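You operate a simulated robot arm through the tools that you are given. There is no shell and no other tool. Be economical: measure what you need, move in short steps, check, and stop when the job is done.

You are at the controls of a simulated robot arm. One attempt, no reset.

Task
Set the grey fixture's stop to LONG, seat the brown cleat and tap both lips flat.
Fine: tighten the hand nut; use the black mallet and put it back; the other cleats stay. Set down upright: black mallet.
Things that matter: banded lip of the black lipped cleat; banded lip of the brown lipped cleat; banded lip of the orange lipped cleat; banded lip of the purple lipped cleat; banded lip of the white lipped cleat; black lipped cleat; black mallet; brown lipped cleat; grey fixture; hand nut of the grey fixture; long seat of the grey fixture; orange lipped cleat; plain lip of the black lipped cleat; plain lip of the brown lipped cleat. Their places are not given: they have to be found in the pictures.

The check looks at the end state, three seconds after you hand in, the way a careful person would. Anything else that was tipped, shoved, dropped, spilled or broken makes it a failure.

Robot
A 6-joint arm with a two-finger parallel gripper, fixed in place. Base frame: the origin is at the foot of the arm, x ahead of it, y to its left, z up. Readings come in mm, rad, newtons and seconds.
With the tool pointing down near the work surface it reaches from about 360 to 820 mm from the base axis. Its first joint turns from -2.897 to 2.897 rad. Payload 3.91 kg.
The tool frame sits at the grasp point between the pads (the TCP): z along the fingers, y along the line on which they close. The tips reach 30 mm beyond it. Largest opening 110 mm; finger width 20, thickness 10; the body of the gripper, 48 by 112 mm, starts 55 mm behind the TCP.
Orientation is told as [roll, pitch, yaw] about the base's x, y, z axes, in that order, counted from this pose: with the fingers straight down and closing along the base's y, the tool's x points along the base's -x, its y along +y and its z along -z.

Tools
- The arm moves only by the tool nudge_tool. Its argument "steps" is a list of rows, each a list of 7 numbers: the closure in counts, from 0 (fully open) to 255 (shut), then the shift along the tool's x, y, z in units of 250 mm (1.0 is 250 mm), then the turn, a rotation vector about the tool's x, y, z in units of 60 degrees (1.0 is 60 degrees). In form: [[grip, dx, dy, dz, ax, ay, az], ...]. A call has 1 to 20 rows; each row is the pose to reach, as a shift and turn from the pose commanded when the call began, along the tool's axes at that moment. A call with a number of a shift or a turn outside -1 to 1 is refused whole. Rows are played at 5 a second. More than 50 mm and 0.15 rad between two rows, or a gripper value outside its range, and nothing of the call is played. A pose out of reach is approached as far as the arm can. The call stops where the force on the tool passes 40 N (or 10 N more than at its start, if that is more) or the arm is blocked; 0.2 s more then pass. The fingers move at their own pace (about 45 mm/s each) and stop on an object; they squeeze with about 23 N. The grip force told is the motor's: it shows also when the fingers shut on nothing. Time passes only in rows, and 0.2 s behind the last, so rows that repeat a pose let the fingers close. It gives the time, the measured TCP pose, the force on the tool (base axes), the opening and the grip force at its end, in the units of the frame above (readings bear some noise), with the torque about the TCP (base axes, N m) and any sound that the robot's microphone picked up.
- Cameras (640 x 400 px; columns grow to the right, rows downward): "scene" is fixed at [399.5, -650.1, 1579.7]; the picture's right is [1.00, -0.06, 0.00], its down [-0.02, -0.36, -0.93] and it looks along [0.06, 0.93, -0.37] (base axes); focal length 353 px, centre (320, 200). "wrist" rides on the gripper at [77, 7, -114] in the tool frame; the picture's right is [-0.09, 1.00, 0.00], its down [-0.80, -0.07, -0.59] and it looks along [-0.59, -0.05, 0.80] (tool axes); focal length 270 px, centre (320, 200).
- get_image(camera): a new picture of that camera. No time passes.
- slide_trunk(by): slides the trunk up (or, below 0, down) by that many mm; the arm rides with it, the base frame stays. It gives what a move gives, with no picture.
- measure_at(camera, pixels): for up to 12 pixels [column, row] of the newest picture of that camera ("zoom" is the newest enlarged one), the place [x, y, z] in the base frame of the surface seen there, good to about 2 mm. No time passes.
- inspect(camera, box): a new picture of the part [left, top, right, bottom] of that camera's present view, enlarged. No time passes.
- job_done(): hands the job in; it is judged then, once.

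Work in short steps. Measure before you move; look again where a grasp or a placing could have gone wrong, and mend it. You have 80 turns and 54 pictures in all, those below and enlarged ones among them. Open the gripper and draw the arm clear of the work before you hand the job in, unless the task says otherwise; then end with one line.

The tools are called after "Emit:" as name(argument=value, ...) on one line, values as JSON. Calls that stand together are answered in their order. nudge_tool: Moves the arm, as the interface text tells. Its arguments: {"type":"object","properties":{"steps":{"type":"array","items":{"type":"array","items":{"type":"number"}}}},"required":["steps"]} The other tools are called the same way: slide_trunk (by) slides the trunk up or down; get_image (camera) takes a picture; measure_at (camera, pixels) gives the place of the surface under pixels of a picture; inspect (camera, box) takes an enlarged picture of a part of a camera's view; job_done () hands the job in.

At the start:

```text
clock: 0.0
tcp_pos: [74.6, 500.9, 1191.5]
orientation: [0.0, 0.0, -0.002]
wrist_force: [-0.5, 0.4, -0.4]
ft_torque: [-0.01, 0.0, 0.0]
width: 110.0
finger_force: 0.0
trunk travel left (down, up): [-525.0, 85.0]
```

scene: 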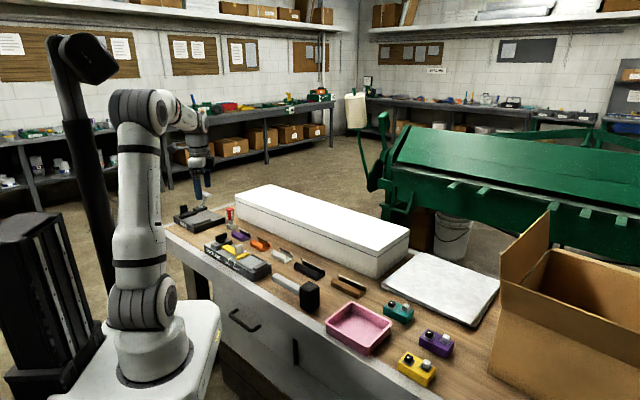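
wrist: 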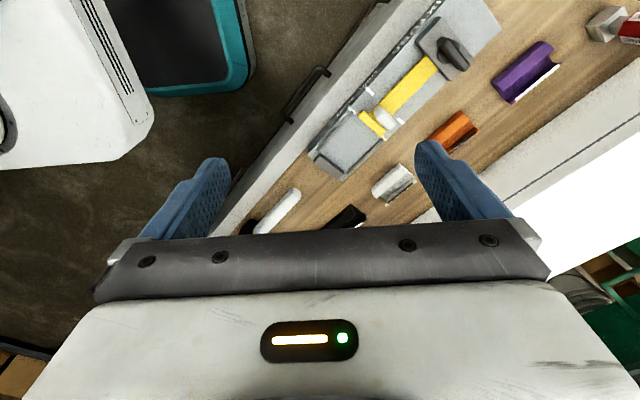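

I begin with an enlarged look at the bench region with the fixture, cleats and mallet in the scene picture (about columns 160-450, rows 180-390).

Emit:
inspect(camera="scene", box=[165, 190, 375, 325])

Emit:
inspect(camera="wrist", box=[230, 0, 640, 240])

```text
2.96 times, centred on (270, 258) of scene
```

zoom: 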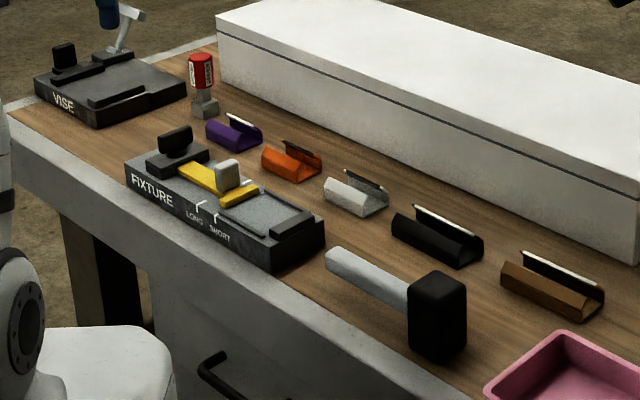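

```text
1.56 times, centred on (435, 120) of wrist
```

zoom: 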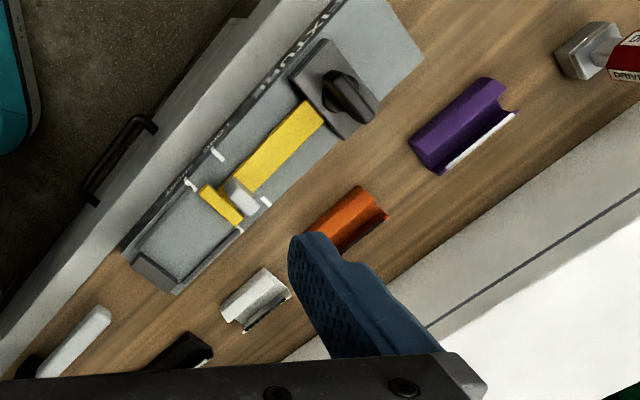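

The fixture with yellow stop and black hand nut lies at scene columns 205-270, rows 230-280. I zoom in closer and then measure.

Emit:
inspect(camera="scene", box=[200, 225, 280, 285])

```text
6.67 times, centred on (240, 255) of scene
```

zoom: 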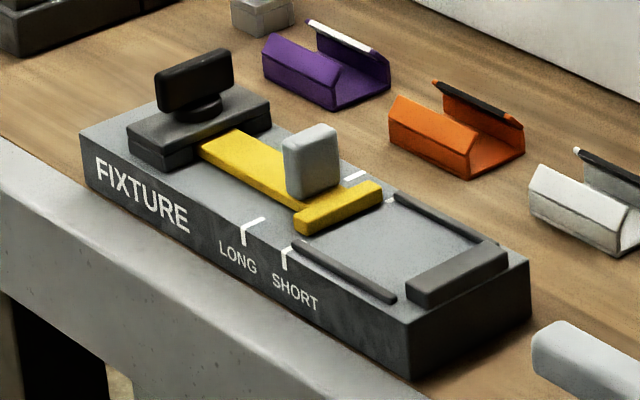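

Now measuring main points of the fixture in this zoom (corners, nut, stop, knob, marks, end bar).

Emit:
measure_at(camera="zoom", pixels=[[192, 82], [200, 130], [220, 150], [310, 160], [340, 215], [258, 219], [296, 248], [460, 270], [350, 270], [440, 215], [240, 360], [90, 137]])

Emit:
measure_at(camera="scene", pixels=[[285, 282], [310, 297], [312, 286], [312, 268], [300, 268], [348, 287], [358, 281], [338, 280], [337, 287], [244, 236], [280, 255], [262, 242]])

```text
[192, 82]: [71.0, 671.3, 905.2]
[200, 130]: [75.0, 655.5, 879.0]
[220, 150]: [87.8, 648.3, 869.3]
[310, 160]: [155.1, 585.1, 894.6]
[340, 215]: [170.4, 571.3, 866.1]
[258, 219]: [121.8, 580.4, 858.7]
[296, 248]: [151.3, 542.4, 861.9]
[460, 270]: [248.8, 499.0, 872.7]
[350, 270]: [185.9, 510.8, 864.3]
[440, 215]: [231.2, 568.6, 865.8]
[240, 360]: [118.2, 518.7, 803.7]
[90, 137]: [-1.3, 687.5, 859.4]
```

```text
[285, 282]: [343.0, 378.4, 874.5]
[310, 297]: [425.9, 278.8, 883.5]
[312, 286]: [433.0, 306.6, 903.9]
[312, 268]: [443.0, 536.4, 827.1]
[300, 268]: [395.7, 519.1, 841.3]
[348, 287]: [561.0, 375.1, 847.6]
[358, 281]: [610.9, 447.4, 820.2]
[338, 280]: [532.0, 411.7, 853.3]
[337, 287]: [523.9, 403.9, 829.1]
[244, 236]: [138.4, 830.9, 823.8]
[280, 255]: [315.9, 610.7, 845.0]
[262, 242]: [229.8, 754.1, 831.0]
```

The bench top is near z 820 and the fixture top near 860. I lower the trunk to bring the arm and wrist camera closer.

Emit:
slide_trunk(by=-130)

Emit:
inspect(camera="scene", box=[265, 240, 375, 310])

Emit:
get_image(camera="wrist")

```text
clock: 1.6
tcp_pos: [73.7, 500.1, 1061.5]
orientation: [0.001, 0.0, 0.0]
wrist_force: [-0.1, 0.3, -0.1]
ft_torque: [0.0, 0.0, 0.0]
width: 110.0
finger_force: 0.0
trunk travel left (down, up): [-395.0, 215.0]
```

```text
5.71 times, centred on (320, 275) of scene
```

zoom: 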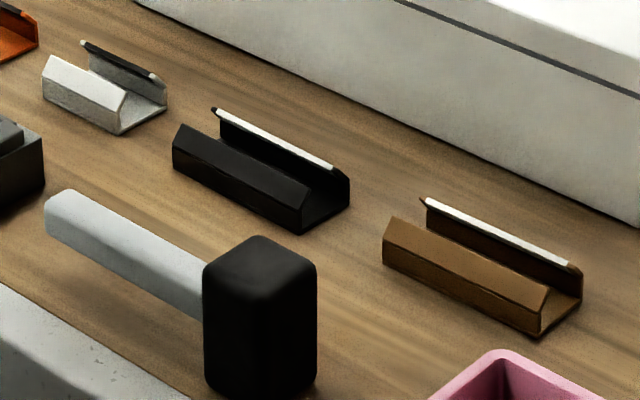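

```text
47 pictures are left
```

wrist: 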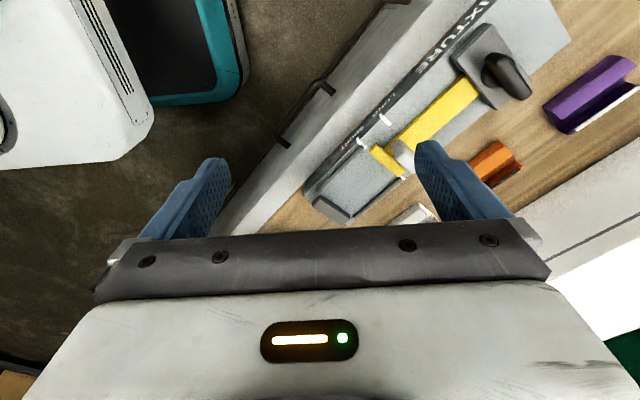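

The wrist view now shows the fixture from above: stop knob at (403,152), T-bar at (388,160), nut at (508,76), end bar at (332,208). I measure these to get the axis.

Emit:
measure_at(camera="wrist", pixels=[[310, 190], [344, 217], [478, 18], [566, 38], [500, 68], [528, 90], [387, 120], [362, 142], [375, 152], [402, 176], [402, 146], [332, 208]])

Emit:
inspect(camera="wrist", box=[290, 0, 580, 230])

```text
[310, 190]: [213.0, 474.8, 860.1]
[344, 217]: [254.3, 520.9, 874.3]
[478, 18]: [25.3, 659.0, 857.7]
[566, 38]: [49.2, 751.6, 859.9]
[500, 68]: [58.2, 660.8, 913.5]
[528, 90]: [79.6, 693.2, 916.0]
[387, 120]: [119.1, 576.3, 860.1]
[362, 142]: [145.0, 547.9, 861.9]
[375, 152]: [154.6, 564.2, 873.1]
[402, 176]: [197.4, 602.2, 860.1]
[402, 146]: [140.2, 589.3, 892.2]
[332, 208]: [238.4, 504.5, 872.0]
```

```text
1.74 times, centred on (435, 115) of wrist
```

zoom: 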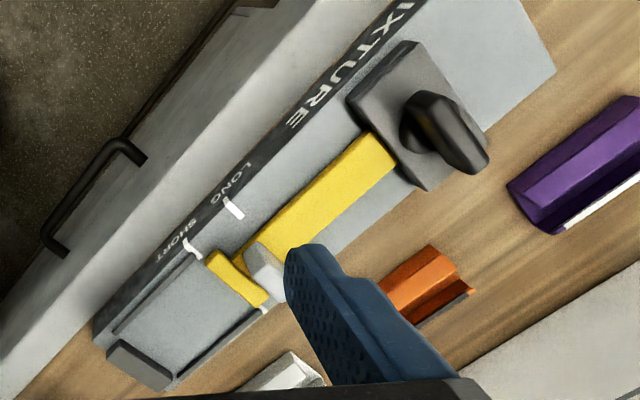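

The fixture axis runs about -45° in the base frame (front edge (213,475)→(25,659)); LONG is about 38 mm toward the nut. I turn the tool +45° in yaw so the fingers close along the axis, and back off a bit to view it squarely.

Emit:
nudge_tool(steps=[[0, 0.03, 0, 0, 0, 0, -0.125], [0, 0.06, 0, 0, 0, 0, -0.25], [0, 0.08, 0, 0, 0, 0, -0.375], [0, 0.1, 0.0, 0, 0, 0, -0.5], [0, 0.12, 0.0, 0, 0, 0, -0.625], [0, 0.14, 0.0, 0, 0, 0, -0.75]])

Emit:
get_image(camera="wrist")

```text
clock: 3.0
tcp_pos: [39.4, 501.2, 1062.3]
orientation: [-0.001, 0.0, 0.787]
wrist_force: [1.0, 0.1, 0.0]
ft_torque: [0.0, 0.03, -0.01]
width: 109.8
finger_force: 0.0
trunk travel left (down, up): [-395.0, 215.0]
```

```text
45 pictures are left
```

wrist: 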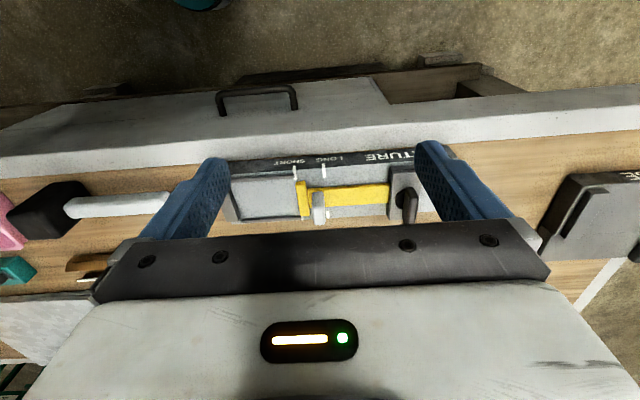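

The camera looks along the tool's -x with nearly-down view at the top rows, so I move over the fixture (+v by about 133 mm) to see it from straight above.

Emit:
nudge_tool(steps=[[0, -0.18, -0.02, 0, 0, 0, 0], [0, -0.36, -0.04, 0, 0, 0, 0], [0, -0.53, -0.07, 0, 0, 0, 0]])

Emit:
inspect(camera="wrist", box=[180, 0, 480, 200])

```text
clock: 3.8
tcp_pos: [147.1, 581.2, 1061.3]
orientation: [0.002, 0.0, 0.787]
wrist_force: [-0.7, 0.1, -0.3]
ft_torque: [0.04, 0.02, 0.02]
width: 110.0
finger_force: 0.0
trunk travel left (down, up): [-395.0, 215.0]
```

```text
2.00 times, centred on (330, 100) of wrist
```

zoom: 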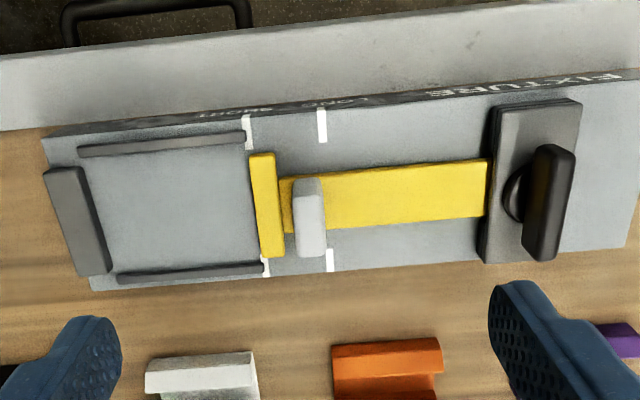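

I see marks SHORT (250,145)/(265,262), LONG (322,130)/(330,258), stop face at (256,157)-(266,256). Measuring these.

Emit:
measure_at(camera="zoom", pixels=[[247, 128], [266, 268], [321, 122], [330, 262], [257, 160], [269, 250], [84, 180], [104, 262], [308, 184], [312, 205], [551, 150], [560, 180]])

Emit:
measure_at(camera="zoom", pixels=[[48, 142], [637, 82], [92, 288], [628, 248], [160, 142], [190, 272], [545, 235], [570, 160], [512, 195], [322, 205], [299, 205], [170, 210]])

```text
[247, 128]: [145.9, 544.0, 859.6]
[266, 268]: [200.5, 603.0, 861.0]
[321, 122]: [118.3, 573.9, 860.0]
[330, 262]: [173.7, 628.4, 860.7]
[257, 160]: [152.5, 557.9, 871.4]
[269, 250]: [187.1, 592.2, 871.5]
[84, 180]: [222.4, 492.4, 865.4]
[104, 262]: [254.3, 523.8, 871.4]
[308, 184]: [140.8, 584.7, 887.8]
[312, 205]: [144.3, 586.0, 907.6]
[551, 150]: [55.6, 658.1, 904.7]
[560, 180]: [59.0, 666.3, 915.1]
```

```text
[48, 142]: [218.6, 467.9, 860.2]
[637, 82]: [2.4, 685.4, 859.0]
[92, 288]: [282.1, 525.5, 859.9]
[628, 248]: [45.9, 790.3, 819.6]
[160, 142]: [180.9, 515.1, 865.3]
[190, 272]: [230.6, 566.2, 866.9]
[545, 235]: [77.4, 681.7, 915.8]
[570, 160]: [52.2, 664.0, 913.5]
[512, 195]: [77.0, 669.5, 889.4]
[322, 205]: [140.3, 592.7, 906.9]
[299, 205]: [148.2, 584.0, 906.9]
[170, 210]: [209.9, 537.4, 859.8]
```

Axis confirmed at -45°. With s along the axis: SHORT -283, LONG -322, stop face -284.5, knob centre about s=-314, t=528, top z 907. I descend with part-closed fingers around the knob.

Emit:
nudge_tool(steps=[[110, -0.03, 0.02, 0.15, 0, 0, 0], [110, -0.052, 0.03, 0.3, 0, 0, 0], [110, -0.052, 0.03, 0.45, 0, 0, 0], [110, -0.052, 0.03, 0.52, 0, 0, 0], [110, -0.052, 0.03, 0.56, 0, 0, 0]])

Emit:
get_image(camera="wrist")

```text
clock: 5.0
tcp_pos: [149.0, 597.8, 921.6]
orientation: [-0.001, 0.0, 0.786]
wrist_force: [-0.1, -0.5, 1.1]
ft_torque: [-0.01, 0.02, 0.03]
width: 62.7
finger_force: 0.0
trunk travel left (down, up): [-395.0, 215.0]
```

```text
43 pictures are left
```

wrist: 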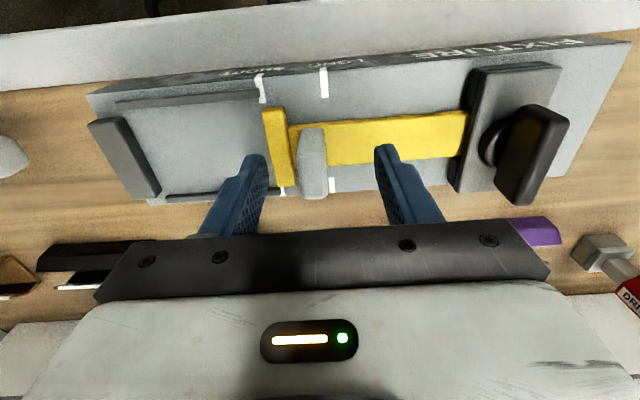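

The fingers straddle the knob (columns 298-327). I check its position with a few points before closing.

Emit:
measure_at(camera="wrist", pixels=[[312, 140], [313, 175], [315, 190], [302, 160], [324, 160], [258, 158], [384, 150], [310, 131], [505, 150], [545, 112], [525, 200], [490, 120]])

```text
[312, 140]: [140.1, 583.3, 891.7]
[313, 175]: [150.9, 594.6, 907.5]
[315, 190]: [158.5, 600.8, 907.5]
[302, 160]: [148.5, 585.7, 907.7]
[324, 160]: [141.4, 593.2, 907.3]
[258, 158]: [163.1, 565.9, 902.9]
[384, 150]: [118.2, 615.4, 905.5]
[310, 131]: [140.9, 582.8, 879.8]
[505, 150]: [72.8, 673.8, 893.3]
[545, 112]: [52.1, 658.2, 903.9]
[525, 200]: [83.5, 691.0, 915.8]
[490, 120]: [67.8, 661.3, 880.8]
```

Knob spans s -309..-320, t 511..538. I correct 2.5 mm, go down to z≈910 and close on it.

Emit:
nudge_tool(steps=[[110, 0, -0.011, 0.03, 0, 0, 0], [110, 0, -0.011, 0.045, 0, 0, 0], [200, 0, -0.011, 0.045, 0, 0, 0], [255, 0, -0.011, 0.045, 0, 0, 0], [255, 0, -0.011, 0.045, 0, 0, 0], [255, 0, -0.011, 0.045, 0, 0, 0]])

```text
clock: 6.4
tcp_pos: [151.5, 595.1, 910.8]
orientation: [0.001, 0.0, 0.787]
wrist_force: [0.0, -1.2, -0.9]
ft_torque: [0.08, -0.04, 0.05]
width: 16.0
finger_force: 42.5
trunk travel left (down, up): [-395.0, 215.0]
```

Gripped the knob (16 mm wide). I try moving the stop toward LONG, 38 mm in small steps along tool +y.

Emit:
nudge_tool(steps=[[255, 0, 0.016, 0, 0, 0, 0], [255, 0, 0.032, 0, 0, 0, 0], [255, 0, 0.048, 0, 0, 0, 0], [255, 0, 0.064, 0, 0, 0, 0], [255, 0, 0.08, 0, 0, 0, 0], [255, 0, 0.096, 0, 0, 0, 0], [255, 0, 0.112, 0, 0, 0, 0], [255, 0, 0.128, 0, 0, 0, 0], [255, 0, 0.144, 0, 0, 0, 0], [255, 0, 0.154, 0, 0, 0, 0], [255, 0, 0.154, 0, 0, 0, 0]])

Emit:
inspect(camera="wrist", box=[70, 20, 630, 240])

```text
clock: 8.8
tcp_pos: [123.7, 621.5, 911.0]
orientation: [-0.001, 0.0, 0.786]
wrist_force: [0.6, -2.1, -4.3]
ft_torque: [-0.09, 0.09, 0.07]
width: 15.9
finger_force: 45.1
trunk travel left (down, up): [-395.0, 215.0]
```

```text
1.14 times, centred on (350, 130) of wrist
```

zoom: 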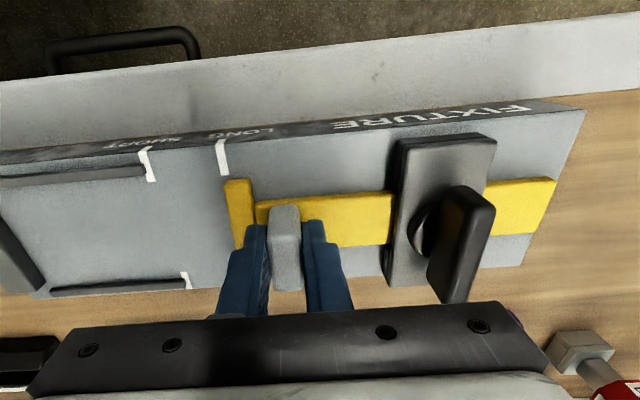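

The stop slid freely. I compare its front face (228,185)-(240,245) with the LONG mark (222,155).

Emit:
measure_at(camera="zoom", pixels=[[218, 150], [227, 150], [222, 165], [145, 160], [152, 160], [186, 280], [229, 187], [234, 215], [233, 200], [252, 182]])

```text
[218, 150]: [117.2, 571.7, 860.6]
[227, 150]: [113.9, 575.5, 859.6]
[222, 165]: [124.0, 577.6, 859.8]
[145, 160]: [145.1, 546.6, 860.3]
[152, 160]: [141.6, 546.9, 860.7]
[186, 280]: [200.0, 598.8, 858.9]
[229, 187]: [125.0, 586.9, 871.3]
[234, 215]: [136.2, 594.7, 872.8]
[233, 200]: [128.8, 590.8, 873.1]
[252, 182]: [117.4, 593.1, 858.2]
```

Moved 38.3 mm; the face is near the LONG mark. I open and rise to view it from straight above before tightening.

Emit:
nudge_tool(steps=[[200, 0, 0, 0, 0, 0, 0], [110, 0, 0, 0, 0, 0, 0], [110, 0, 0, 0, 0, 0, 0], [110, 0, 0, -0.1, 0, 0, 0], [110, -0.02, -0.1, -0.28, 0, 0, 0], [60, -0.02, -0.2, -0.4, 0, 0, 0]])

Emit:
inspect(camera="wrist", box=[200, 0, 480, 180])

```text
refused: row 5 steps farther than a row can; nothing moved
```

```text
2.22 times, centred on (340, 90) of wrist
```

zoom: 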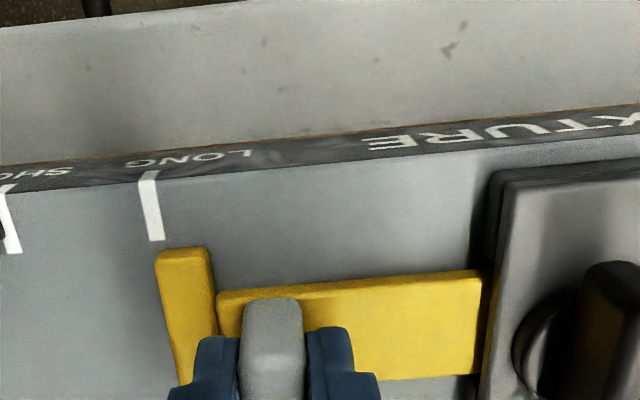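

That move was refused for step length; I redo it with shorter steps.

Emit:
nudge_tool(steps=[[200, 0, 0, 0, 0, 0, 0], [110, 0, 0, 0, 0, 0, 0], [110, 0, 0, 0, 0, 0, 0], [110, 0, 0, -0.12, 0, 0, 0], [110, -0.02, 0.03, -0.26, 0, 0, 0], [60, -0.02, 0.06, -0.4, 0, 0, 0]])

Emit:
inspect(camera="wrist", box=[180, 0, 460, 180])

```text
clock: 10.2
tcp_pos: [116.7, 637.2, 1011.7]
orientation: [0.001, 0.001, 0.786]
wrist_force: [-1.0, -0.1, -0.1]
ft_torque: [-0.02, 0.01, -0.04]
width: 84.2
finger_force: 0.0
trunk travel left (down, up): [-395.0, 215.0]
```

```text
2.22 times, centred on (320, 90) of wrist
```

zoom: 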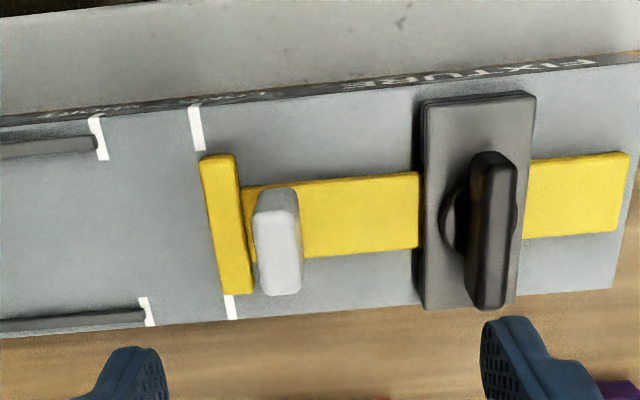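

The stop face lines up with both LONG marks (196,128)/(231,307) allowing for parallax. Now I measure the nut's wing for tightening.

Emit:
measure_at(camera="zoom", pixels=[[480, 180], [510, 175], [475, 290], [500, 290], [485, 300], [495, 158], [488, 235], [453, 222], [440, 260], [430, 150], [525, 150], [445, 222]])

```text
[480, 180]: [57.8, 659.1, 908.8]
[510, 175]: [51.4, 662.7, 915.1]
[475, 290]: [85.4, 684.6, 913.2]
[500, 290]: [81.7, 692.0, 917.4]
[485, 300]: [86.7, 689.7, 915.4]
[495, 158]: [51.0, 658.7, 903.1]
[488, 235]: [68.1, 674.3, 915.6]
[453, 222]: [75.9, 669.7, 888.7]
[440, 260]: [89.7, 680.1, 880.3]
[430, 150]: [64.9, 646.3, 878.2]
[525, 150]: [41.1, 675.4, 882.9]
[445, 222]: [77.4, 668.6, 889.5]
```

Wing centre at about (69.7, 675.5), top z 915, thickness ≈13 mm along the fixture axis. I move over it and descend to z≈922.

Emit:
nudge_tool(steps=[[110, 0.01, 0.12, 0, 0, 0, 0], [110, 0.025, 0.241, 0.0, 0, 0, 0], [110, 0.025, 0.241, 0.12, 0, 0, 0], [110, 0.025, 0.241, 0.24, 0, 0, 0], [110, 0.025, 0.241, 0.32, 0, 0, 0], [110, 0.025, 0.241, 0.359, 0, 0, 0], [110, 0.025, 0.241, 0.359, 0, 0, 0]])

Emit:
get_image(camera="wrist")

```text
clock: 11.8
tcp_pos: [70.4, 674.9, 920.5]
orientation: [0.0, 0.001, 0.785]
wrist_force: [0.1, 0.2, 0.7]
ft_torque: [-0.01, -0.02, 0.03]
width: 62.4
finger_force: 0.1
trunk travel left (down, up): [-395.0, 215.0]
```

```text
39 pictures are left
```

wrist: 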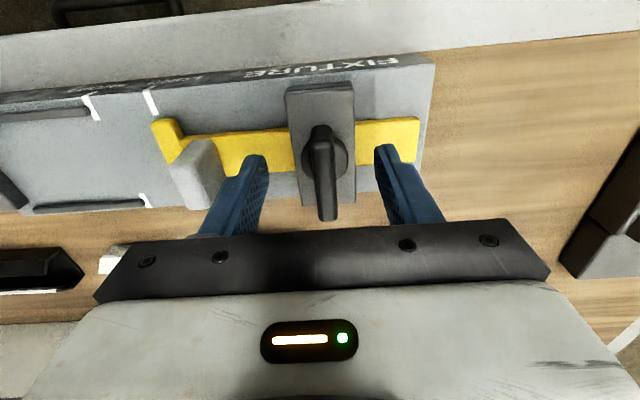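

Well centred on the wing. I close and turn clockwise (seen from above) about 35°, watching the torque.

Emit:
nudge_tool(steps=[[200, 0, 0, 0, 0, 0, 0], [255, 0, 0, 0, 0, 0, 0], [255, 0, 0, 0, 0, 0, 0], [255, 0, 0, 0, 0, 0, 0.1], [255, 0, 0, 0, 0, 0, 0.2], [255, 0, 0, 0, 0, 0, 0.3], [255, 0, 0, 0, 0, 0, 0.4], [255, 0, 0, 0, 0, 0, 0.5], [255, 0, 0, 0, 0, 0, 0.6]])

```text
clock: 13.5
tcp_pos: [67.3, 677.3, 921.7]
orientation: [0.005, -0.002, 0.316]
wrist_force: [-6.2, 14.9, -4.5]
ft_torque: [-0.64, -0.45, 0.04]
width: 12.0
finger_force: 45.1
trunk travel left (down, up): [-395.0, 215.0]
stopped in row 8: the force on the tool passed its limit at 41 N (the readings are from after the stop); the commanded pose is now the measured one
```

It turned about 27° and then the force limit tripped. I look at the nut to see if it is tight or if I am off its axis.

Emit:
inspect(camera="wrist", box=[160, 30, 480, 230])

```text
2.00 times, centred on (320, 130) of wrist
```

zoom: 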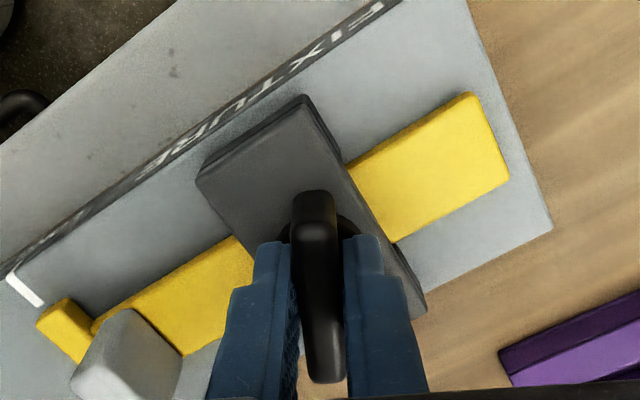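

The wing turned with the fingers. I open to relieve the side force, and check the wing's position against its axis.

Emit:
nudge_tool(steps=[[200, 0, 0, 0, 0, 0, 0], [140, 0, 0, 0, 0, 0, 0], [140, 0, 0, 0, 0, 0, 0]])

Emit:
inspect(camera="wrist", box=[160, 30, 480, 230])

```text
clock: 14.3
tcp_pos: [68.2, 675.6, 922.5]
orientation: [0.005, 0.0, 0.313]
wrist_force: [-0.4, -0.2, 0.4]
ft_torque: [0.0, 0.02, 0.01]
width: 49.8
finger_force: 0.1
trunk travel left (down, up): [-395.0, 215.0]
```

```text
2.00 times, centred on (320, 130) of wrist
```

zoom: 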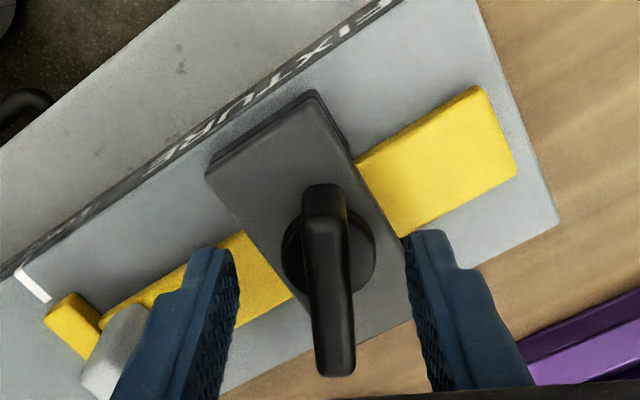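

The round boss (columns 284-376 near row 250) and the wing are clear; measuring boss edges and wing ends.

Emit:
measure_at(camera="zoom", pixels=[[288, 250], [372, 250], [295, 275], [366, 272], [364, 225], [292, 232], [318, 220], [338, 220], [318, 365], [348, 365], [333, 368], [325, 212]])

```text
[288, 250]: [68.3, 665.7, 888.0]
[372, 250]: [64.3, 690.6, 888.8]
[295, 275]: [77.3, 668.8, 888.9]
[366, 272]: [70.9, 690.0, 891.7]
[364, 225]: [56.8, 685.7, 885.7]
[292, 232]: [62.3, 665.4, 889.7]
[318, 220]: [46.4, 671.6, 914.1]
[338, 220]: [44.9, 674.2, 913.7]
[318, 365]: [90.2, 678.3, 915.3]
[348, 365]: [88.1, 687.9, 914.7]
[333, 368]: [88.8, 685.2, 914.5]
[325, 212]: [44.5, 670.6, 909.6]
```

The nut axis is at (66.8, 677.8), 2.5 mm off my TCP. I centre on it, grip again and keep turning clockwise.

Emit:
nudge_tool(steps=[[140, 0.003, 0.01, 0, 0, 0, 0], [220, 0.003, 0.01, 0, 0, 0, 0], [255, 0.003, 0.01, 0, 0, 0, 0], [255, 0.003, 0.01, 0, 0, 0, 0], [255, 0.003, 0.01, 0, 0, 0, 0.1], [255, 0.003, 0.01, 0, 0, 0, 0.2], [255, 0.003, 0.01, 0, 0, 0, 0.3], [255, 0.003, 0.01, 0, 0, 0, 0.4], [255, 0.003, 0.01, 0, 0, 0, 0.5]])

```text
clock: 16.3
tcp_pos: [67.4, 679.6, 921.3]
orientation: [0.008, 0.002, -0.212]
wrist_force: [-1.5, 20.2, 5.9]
ft_torque: [-0.9, -0.96, 0.06]
width: 12.0
finger_force: 45.3
trunk travel left (down, up): [-395.0, 215.0]
```

Another 30° turned with low torque and a side force in +y of 20 N; I ease 2 mm that way and keep turning.

Emit:
nudge_tool(steps=[[255, 0, 0.009, 0, 0, 0, 0], [255, 0, 0.009, 0, 0, 0, 0.1], [255, 0, 0.009, 0, 0, 0, 0.2], [255, 0, 0.009, 0, 0, 0, 0.3], [255, 0, 0.009, 0, 0, 0, 0.4], [255, 0, 0.009, 0, 0, 0, 0.5]])

```text
clock: 17.7
tcp_pos: [68.7, 680.0, 923.0]
orientation: [0.005, 0.004, -0.736]
wrist_force: [-0.7, 16.7, 11.5]
ft_torque: [-1.08, -0.18, 0.04]
width: 12.0
finger_force: 44.6
trunk travel left (down, up): [-395.0, 215.0]
```

87° turned in all, still low torque. Continuing 40° more.

Emit:
nudge_tool(steps=[[255, 0, 0.004, 0, 0, 0, 0.1], [255, 0, 0.004, 0, 0, 0, 0.2], [255, 0, 0.004, 0, 0, 0, 0.3], [255, 0, 0.004, 0, 0, 0, 0.4], [255, 0, 0.004, 0, 0, 0, 0.5], [255, 0, 0.004, 0, 0, 0, 0.6], [255, 0, 0.004, 0, 0, 0, 0.7]])

Emit:
inspect(camera="wrist", box=[160, 30, 480, 230])

```text
clock: 19.3
tcp_pos: [68.4, 681.6, 920.5]
orientation: [-0.004, 0.005, -1.457]
wrist_force: [-2.5, 6.4, -0.1]
ft_torque: [-0.55, -1.08, 1.79]
width: 29.9
finger_force: 45.3
trunk travel left (down, up): [-395.0, 215.0]
```

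```text
2.00 times, centred on (320, 130) of wrist
```

zoom: 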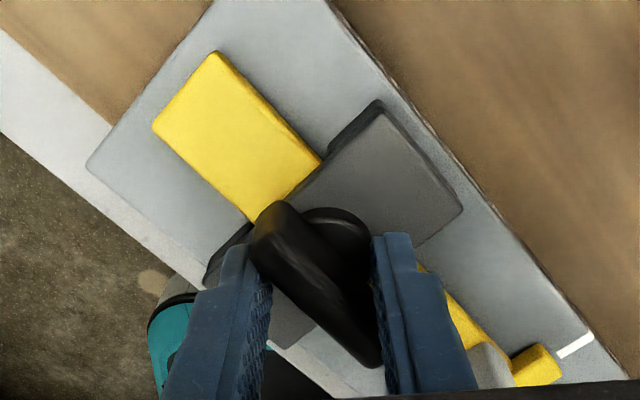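

The fingers slipped over the wing (width 30 mm, torque 1.8 Nm), so the nut has come up tight. I open, rise and check the wing and stop.

Emit:
nudge_tool(steps=[[180, 0, 0, 0, 0, 0, 0], [80, 0, 0, 0, 0, 0, 0], [80, 0, 0, 0, 0, 0, 0], [80, 0, 0, -0.15, 0, 0, 0], [80, 0.0, 0, -0.3, 0, 0, 0], [80, 0.0, 0, -0.45, 0, 0, 0]])

Emit:
inspect(camera="wrist", box=[160, 0, 560, 240])

```text
clock: 20.7
tcp_pos: [71.1, 680.3, 1035.0]
orientation: [-0.004, 0.006, -1.457]
wrist_force: [-0.2, 0.0, 0.3]
ft_torque: [0.0, 0.01, -0.02]
width: 75.5
finger_force: 0.0
trunk travel left (down, up): [-395.0, 215.0]
```

```text
1.60 times, centred on (360, 120) of wrist
```

zoom: 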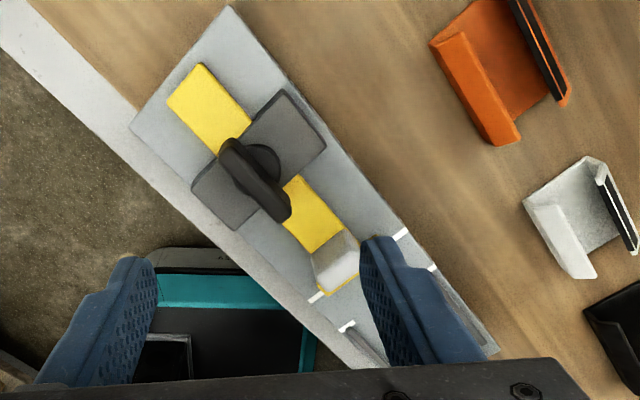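

The wing now lies along the axis — tightened. Next the brown cleat; I measure it, the mallet and the white box height in the scene picture for path planning.

Emit:
get_image(camera="scene")

Emit:
measure_at(camera="scene", pixels=[[320, 215], [404, 235], [376, 274], [350, 290], [360, 292], [342, 277], [278, 278], [300, 287], [310, 290], [358, 325], [340, 318], [300, 312]])

```text
34 pictures are left
```

scene: 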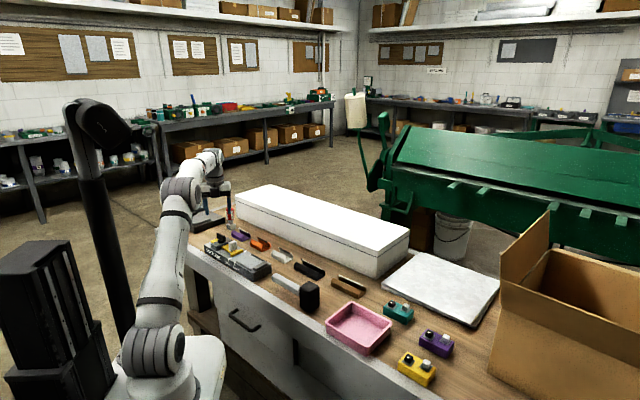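

```text
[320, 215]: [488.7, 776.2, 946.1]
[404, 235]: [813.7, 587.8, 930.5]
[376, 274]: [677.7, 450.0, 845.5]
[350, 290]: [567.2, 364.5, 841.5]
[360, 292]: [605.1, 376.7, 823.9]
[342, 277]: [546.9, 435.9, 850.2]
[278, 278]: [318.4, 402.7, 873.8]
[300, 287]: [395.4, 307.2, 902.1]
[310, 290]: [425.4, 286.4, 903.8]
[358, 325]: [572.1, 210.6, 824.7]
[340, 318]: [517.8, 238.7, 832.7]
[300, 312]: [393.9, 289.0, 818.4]
```

Box top is z 946, so z≈1035 is clear. I travel toward the brown cleat in two calls, turning the tool so it closes across the cleat.

Emit:
nudge_tool(steps=[[80, -0.095, 0.13, 0, 0, 0, -0.046], [80, -0.19, 0.26, 0, 0, 0, -0.092], [80, -0.286, 0.389, 0, 0, 0, -0.137], [80, -0.381, 0.519, 0, 0, 0, -0.183], [80, -0.476, 0.649, 0, 0, 0, -0.229], [80, -0.572, 0.778, 0, 0, 0, -0.275], [80, -0.667, 0.908, 0, 0, 0, -0.32]])

Emit:
nudge_tool(steps=[[80, -0.133, 0.091, 0, 0, 0, -0.046], [80, -0.265, 0.182, 0, 0, 0, -0.092], [80, -0.398, 0.273, 0, 0, 0, -0.137], [80, -0.531, 0.364, 0, 0, 0, -0.183], [80, -0.663, 0.456, 0, 0, 0, -0.229], [80, -0.796, 0.547, 0, 0, 0, -0.275], [80, -0.929, 0.638, 0, 0, 0, -0.32]])

Emit:
get_image(camera="wrist")

```text
clock: 22.3
tcp_pos: [313.4, 537.8, 1034.2]
orientation: [0.002, 0.006, -1.13]
wrist_force: [-0.2, -0.1, 0.3]
ft_torque: [-0.01, 0.03, 0.01]
width: 75.7
finger_force: 0.2
trunk travel left (down, up): [-395.0, 215.0]
```

```text
clock: 23.9
tcp_pos: [556.4, 395.7, 1031.7]
orientation: [0.004, 0.006, -0.796]
wrist_force: [0.2, 0.1, -0.6]
ft_torque: [-0.01, 0.0, 0.0]
width: 75.7
finger_force: 0.1
trunk travel left (down, up): [-395.0, 215.0]
```

```text
33 pictures are left
```

wrist: 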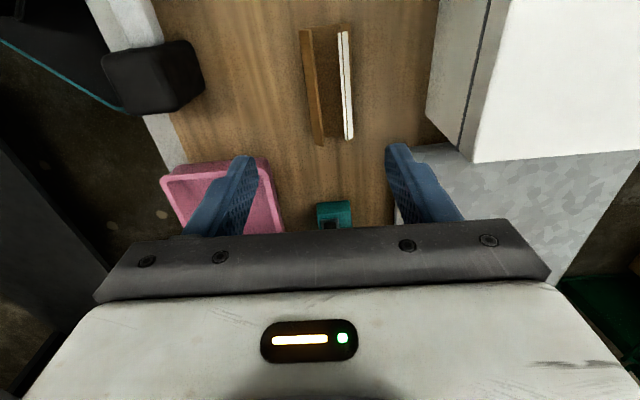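

The cleat shows at columns 300-355, rows 30-145. I enlarge and measure it.

Emit:
inspect(camera="wrist", box=[240, 10, 420, 160])

Emit:
measure_at(camera="wrist", pixels=[[302, 32], [311, 32], [319, 142], [340, 33], [347, 33], [350, 136], [346, 80], [308, 80], [327, 40], [330, 138], [325, 85], [314, 80]])

```text
2.67 times, centred on (330, 85) of wrist
```

zoom: 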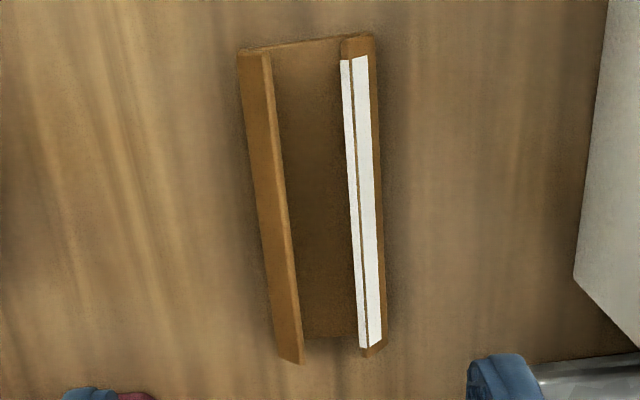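

```text
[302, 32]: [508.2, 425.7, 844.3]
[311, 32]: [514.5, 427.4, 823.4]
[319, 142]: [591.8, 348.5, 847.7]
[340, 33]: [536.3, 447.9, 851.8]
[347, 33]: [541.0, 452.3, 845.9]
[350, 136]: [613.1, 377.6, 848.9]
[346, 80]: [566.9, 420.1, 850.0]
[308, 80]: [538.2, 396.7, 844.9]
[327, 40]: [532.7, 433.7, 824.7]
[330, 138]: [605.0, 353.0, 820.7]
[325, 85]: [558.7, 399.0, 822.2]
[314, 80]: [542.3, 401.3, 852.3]
```

The cleat's axis is about -42.4° and it is ~48 mm wide with lips leaning in (tops z 852 at t 667 and 696). I look at its end profile more closely from the scene camera, and at the black one for comparison.

Emit:
inspect(camera="scene", box=[326, 268, 374, 302])

Emit:
measure_at(camera="zoom", pixels=[[440, 345], [435, 375], [445, 315], [70, 90], [65, 130], [250, 250], [250, 210], [520, 320], [545, 230], [545, 290], [230, 100], [470, 370]])

```text
11.76 times, centred on (350, 285) of scene
```

zoom: 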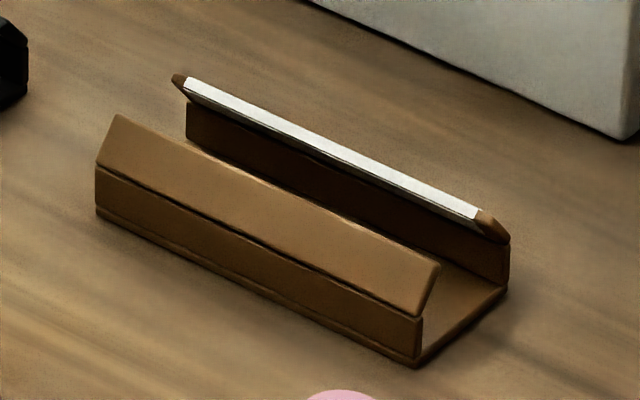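

```text
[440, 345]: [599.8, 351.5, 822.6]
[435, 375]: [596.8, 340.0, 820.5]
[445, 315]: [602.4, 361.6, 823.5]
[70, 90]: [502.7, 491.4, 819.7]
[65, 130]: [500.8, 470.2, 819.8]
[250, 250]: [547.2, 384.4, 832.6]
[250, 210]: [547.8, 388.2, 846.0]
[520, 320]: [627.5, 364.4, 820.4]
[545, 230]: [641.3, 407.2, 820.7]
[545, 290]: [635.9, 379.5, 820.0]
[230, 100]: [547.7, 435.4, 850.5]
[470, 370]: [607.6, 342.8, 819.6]
```

The profile is clear: base, vertical walls to about z 840, hinged lips leaning in above. I measure the wall ends for length and centre.

Emit:
measure_at(camera="zoom", pixels=[[100, 192], [98, 205], [412, 335], [410, 345], [412, 352], [505, 275], [506, 262], [180, 82], [505, 238], [120, 120], [436, 272], [300, 262]])

```text
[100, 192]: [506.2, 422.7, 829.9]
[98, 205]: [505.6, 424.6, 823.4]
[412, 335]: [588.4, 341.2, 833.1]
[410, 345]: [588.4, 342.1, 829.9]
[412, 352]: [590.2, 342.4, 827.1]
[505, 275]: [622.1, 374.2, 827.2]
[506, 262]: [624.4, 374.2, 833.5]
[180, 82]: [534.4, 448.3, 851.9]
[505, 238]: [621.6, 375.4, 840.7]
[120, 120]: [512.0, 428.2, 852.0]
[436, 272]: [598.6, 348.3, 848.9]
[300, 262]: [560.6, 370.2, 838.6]
```

Cleat centre ≈ (564.6, 398.7), length ≈118, width ≈47, axis ≈ -43°. I descend over it with 75 mm opening to z≈880 first.

Emit:
nudge_tool(steps=[[80, -0.0144, 0.032, 0.15, 0, 0, -0.044], [80, -0.0144, 0.032, 0.3, 0, 0, -0.044], [80, -0.0144, 0.032, 0.45, 0, 0, -0.044], [80, -0.0144, 0.032, 0.55, 0, 0, -0.044], [80, -0.0144, 0.032, 0.61, 0, 0, -0.044]])

Emit:
get_image(camera="wrist")

```text
clock: 25.1
tcp_pos: [563.9, 398.4, 880.3]
orientation: [0.004, 0.005, -0.75]
wrist_force: [-0.1, 0.4, 0.0]
ft_torque: [-0.01, -0.03, 0.0]
width: 75.8
finger_force: 0.1
trunk travel left (down, up): [-395.0, 215.0]
```

```text
30 pictures are left
```

wrist: 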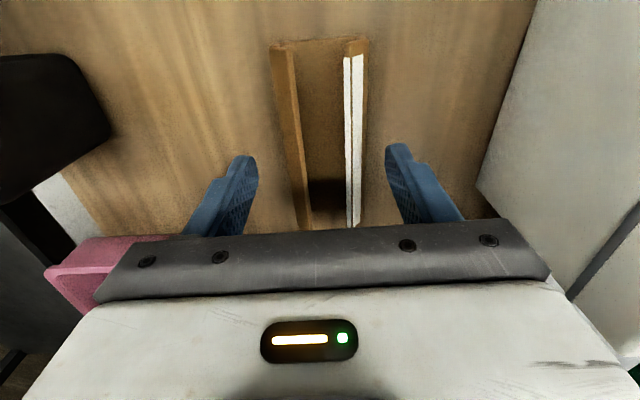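

Aligned and centred. Down 20 mm to z≈860 and close on the vertical walls.

Emit:
nudge_tool(steps=[[80, 0, 0, 0.05, 0, 0, 0], [80, 0, 0, 0.08, 0, 0, 0], [130, 0, 0, 0.08, 0, 0, 0], [170, 0, 0, 0.08, 0, 0, 0], [200, 0, 0, 0.08, 0, 0, 0], [200, 0, 0, 0.08, 0, 0, 0]])

```text
clock: 26.5
tcp_pos: [562.9, 398.9, 861.2]
orientation: [0.005, 0.005, -0.751]
wrist_force: [0.6, 0.7, 0.7]
ft_torque: [0.06, -0.03, 0.01]
width: 50.4
finger_force: 22.5
trunk travel left (down, up): [-395.0, 215.0]
```

Gripped at 50 mm. I lift 150 mm and go halfway toward the fixture.

Emit:
nudge_tool(steps=[[200, 0, 0, -0.05, 0, 0, 0], [200, 0, 0, -0.2, 0, 0, 0], [200, 0, 0, -0.35, 0, 0, 0], [200, 0, 0, -0.5, 0, 0, 0], [200, 0, 0, -0.6, 0, 0, 0], [200, 0.15, -0.056, -0.6, 0, 0, 0], [200, 0.3, -0.111, -0.6, 0, 0, 0], [200, 0.45, -0.167, -0.6, 0, 0, 0], [200, 0.6, -0.222, -0.6, 0, 0, 0], [200, 0.757, -0.278, -0.6, 0, 0, 0]])

Emit:
get_image(camera="wrist")

```text
clock: 28.7
tcp_pos: [376.5, 477.1, 1010.9]
orientation: [0.004, 0.004, -0.754]
wrist_force: [-0.3, -0.8, -1.0]
ft_torque: [0.02, -0.01, 0.02]
width: 50.7
finger_force: 23.2
trunk travel left (down, up): [-395.0, 215.0]
```

```text
29 pictures are left
```

wrist: 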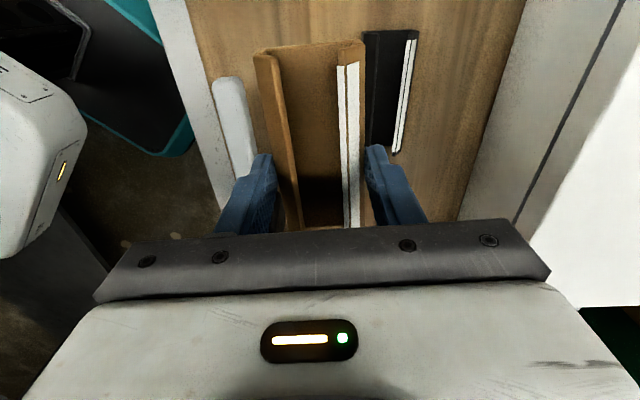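

Cleat held level. I measure its near end to learn the cleat's offset from the TCP.

Emit:
measure_at(camera="wrist", pixels=[[258, 54], [360, 45], [310, 44], [300, 46], [330, 43], [270, 120], [357, 120], [300, 215], [352, 215], [345, 120]])

```text
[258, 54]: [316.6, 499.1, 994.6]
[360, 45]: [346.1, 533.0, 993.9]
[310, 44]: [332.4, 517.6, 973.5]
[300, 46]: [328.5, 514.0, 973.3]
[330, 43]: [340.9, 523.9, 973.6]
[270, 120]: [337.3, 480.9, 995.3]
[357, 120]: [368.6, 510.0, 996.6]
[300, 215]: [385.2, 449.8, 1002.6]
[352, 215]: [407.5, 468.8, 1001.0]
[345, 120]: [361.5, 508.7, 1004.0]
```

Cleat extends 60.7 mm toward the nut side of the TCP, bottom is 41 mm below. Target TCP is (192.3, 554.4); I go above it and come down to about 25 mm over the seat.

Emit:
nudge_tool(steps=[[200, 0.15, -0.056, 0, 0, 0, 0.01], [200, 0.3, -0.112, 0, 0, 0, 0.02], [200, 0.45, -0.167, 0, 0, 0, 0.033], [200, 0.6, -0.223, 0, 0, 0, 0.033], [200, 0.749, -0.279, 0, 0, 0, 0.033], [200, 0.749, -0.279, 0.12, 0, 0, 0.033], [200, 0.749, -0.279, 0.24, 0, 0, 0.033], [200, 0.749, -0.279, 0.3, 0, 0, 0.033], [200, 0.749, -0.279, 0.3, 0, 0, 0.033]])

Emit:
get_image(camera="wrist")

Emit:
inspect(camera="scene", box=[200, 225, 280, 285])

```text
clock: 30.7
tcp_pos: [193.4, 553.7, 937.2]
orientation: [0.002, 0.005, -0.785]
wrist_force: [-0.8, -0.2, -0.5]
ft_torque: [-0.01, 0.07, -0.01]
width: 50.4
finger_force: 23.0
trunk travel left (down, up): [-395.0, 215.0]
```

```text
28 pictures are left
```

wrist: 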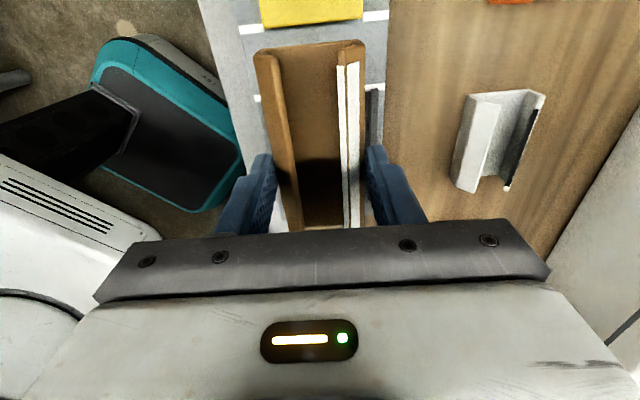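

```text
6.67 times, centred on (240, 255) of scene
```

zoom: 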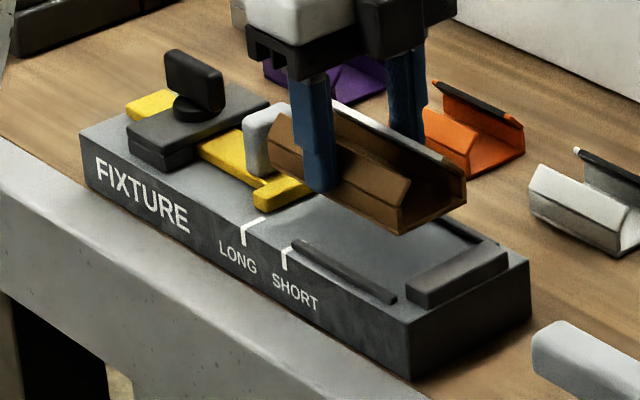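

Aligned over the seat. Quick check of the stop face, LONG marks and visible side rails in the wrist view before lowering.

Emit:
measure_at(camera="wrist", pixels=[[270, 22], [310, 19], [355, 16], [248, 29], [375, 16], [310, 33], [258, 97], [378, 86], [376, 110], [262, 120], [310, 44], [372, 130]])

```text
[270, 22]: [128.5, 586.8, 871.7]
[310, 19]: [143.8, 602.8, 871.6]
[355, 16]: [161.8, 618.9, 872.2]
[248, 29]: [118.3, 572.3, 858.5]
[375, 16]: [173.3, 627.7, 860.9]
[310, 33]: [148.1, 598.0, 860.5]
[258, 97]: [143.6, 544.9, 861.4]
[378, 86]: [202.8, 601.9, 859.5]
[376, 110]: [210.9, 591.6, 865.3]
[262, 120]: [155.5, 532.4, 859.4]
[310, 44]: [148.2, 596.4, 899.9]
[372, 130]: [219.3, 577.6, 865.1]
```

Stop face at s≈-323.5, cleat end at -317, rails clear at t 492/564 around 528. Lowering 36 mm onto the seat.

Emit:
nudge_tool(steps=[[200, 0, 0, 0.05, 0, 0, 0], [200, 0, 0, 0.1, 0, 0, 0], [200, 0, 0, 0.125, 0, 0, 0], [200, 0, 0, 0.138, 0, 0, 0], [200, 0, 0, 0.144, 0, 0, 0]])

```text
clock: 31.9
tcp_pos: [193.1, 554.6, 900.3]
orientation: [0.002, 0.006, -0.785]
wrist_force: [-0.1, -0.7, -0.7]
ft_torque: [0.02, -0.01, 0.0]
width: 50.6
finger_force: 23.1
trunk travel left (down, up): [-395.0, 215.0]
```

No contact force yet; I ease down up to 3 mm more.

Emit:
nudge_tool(steps=[[200, 0, 0, 0.003, 0, 0, 0], [200, 0, 0, 0.006, 0, 0, 0], [200, 0, 0, 0.009, 0, 0, 0]])

Emit:
inspect(camera="scene", box=[210, 235, 280, 285])

```text
clock: 32.7
tcp_pos: [193.6, 554.5, 899.8]
orientation: [0.005, 0.006, -0.786]
wrist_force: [1.1, 0.9, 15.7]
ft_torque: [0.02, -0.03, 0.03]
width: 50.6
finger_force: 22.6
trunk travel left (down, up): [-395.0, 215.0]
```

```text
8.00 times, centred on (245, 260) of scene
```

zoom: 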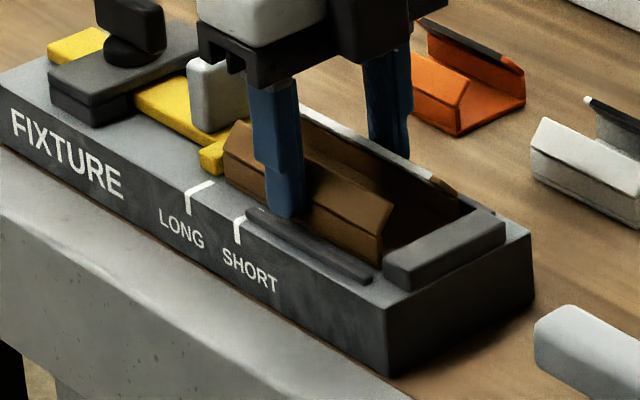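

Contact at 16 N, seated flat between the rails. I open and rise.

Emit:
nudge_tool(steps=[[150, 0, 0, 0, 0, 0, 0], [90, 0, 0, 0, 0, 0, 0], [90, 0, 0, 0, 0, 0, 0], [90, 0, 0, -0.1, 0, 0, 0], [90, 0, 0, -0.25, 0, 0, 0], [90, 0, 0, -0.4, 0, 0, 0], [90, 0, 0, -0.5, 0, 0, 0]])

Emit:
inspect(camera="wrist", box=[160, 0, 480, 200])

```text
clock: 34.3
tcp_pos: [192.4, 553.1, 1022.1]
orientation: [0.004, 0.003, -0.786]
wrist_force: [-0.5, 0.6, -0.2]
ft_torque: [0.04, -0.03, -0.02]
width: 71.6
finger_force: 0.0
trunk travel left (down, up): [-395.0, 215.0]
```

```text
2.00 times, centred on (320, 100) of wrist
```

zoom: 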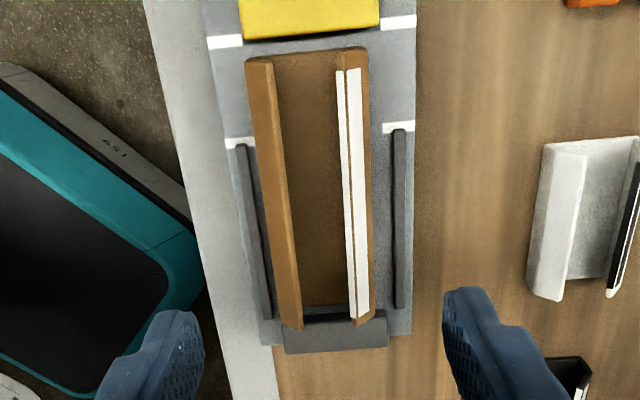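

The cleat sits in the seat between stop and end bar. I measure its lips for the taps.

Emit:
measure_at(camera="zoom", pixels=[[258, 66], [355, 54], [308, 55], [268, 180], [280, 180], [362, 180], [346, 180], [290, 320], [362, 318], [325, 300], [320, 322], [310, 36]])

Emit:
get_image(camera="scene")

```text
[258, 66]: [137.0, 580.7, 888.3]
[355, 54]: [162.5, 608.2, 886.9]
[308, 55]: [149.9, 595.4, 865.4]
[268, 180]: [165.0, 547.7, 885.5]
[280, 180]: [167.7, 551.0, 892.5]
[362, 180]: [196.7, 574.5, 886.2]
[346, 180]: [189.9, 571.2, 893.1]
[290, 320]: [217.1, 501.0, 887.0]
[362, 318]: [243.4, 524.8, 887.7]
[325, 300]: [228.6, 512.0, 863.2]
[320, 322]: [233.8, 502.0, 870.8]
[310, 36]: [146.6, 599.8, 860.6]
```

```text
24 pictures are left
```

scene: 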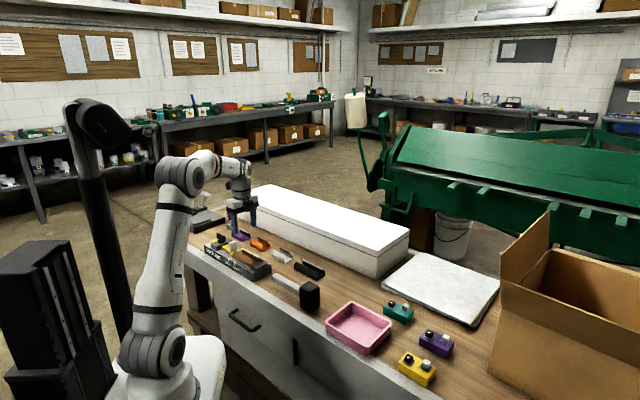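

The lips run s -315..-199, tops z 893 at t≈507 (plain) and ≈539 (banded). Now I go over to the mallet handle to look at it from above.

Emit:
nudge_tool(steps=[[60, -0.18, -0.012, 0, 0, 0, 0], [60, -0.36, -0.024, 0, 0, 0, 0], [60, -0.54, -0.036, 0, 0, 0, 0], [60, -0.72, -0.05, 0, 0, 0, 0], [60, -0.9, -0.06, 0, 0, 0, 0], [60, -1.0, -0.071, 0, 0, 0, 0]])

Emit:
get_image(camera="wrist")

```text
clock: 35.7
tcp_pos: [357.1, 364.0, 1021.9]
orientation: [0.004, 0.006, -0.785]
wrist_force: [-1.0, -1.2, -0.1]
ft_torque: [0.02, 0.01, 0.01]
width: 84.0
finger_force: 0.0
trunk travel left (down, up): [-395.0, 215.0]
```

```text
23 pictures are left
```

wrist: 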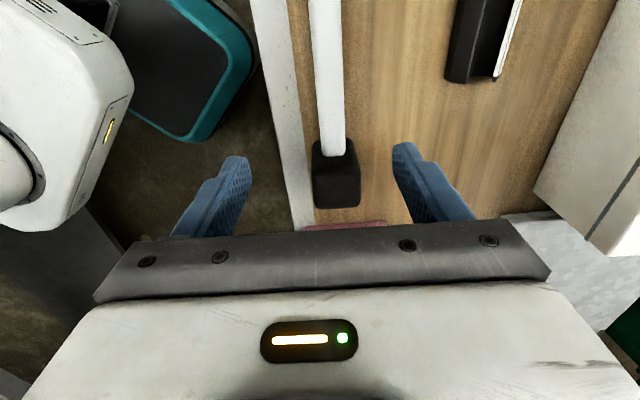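

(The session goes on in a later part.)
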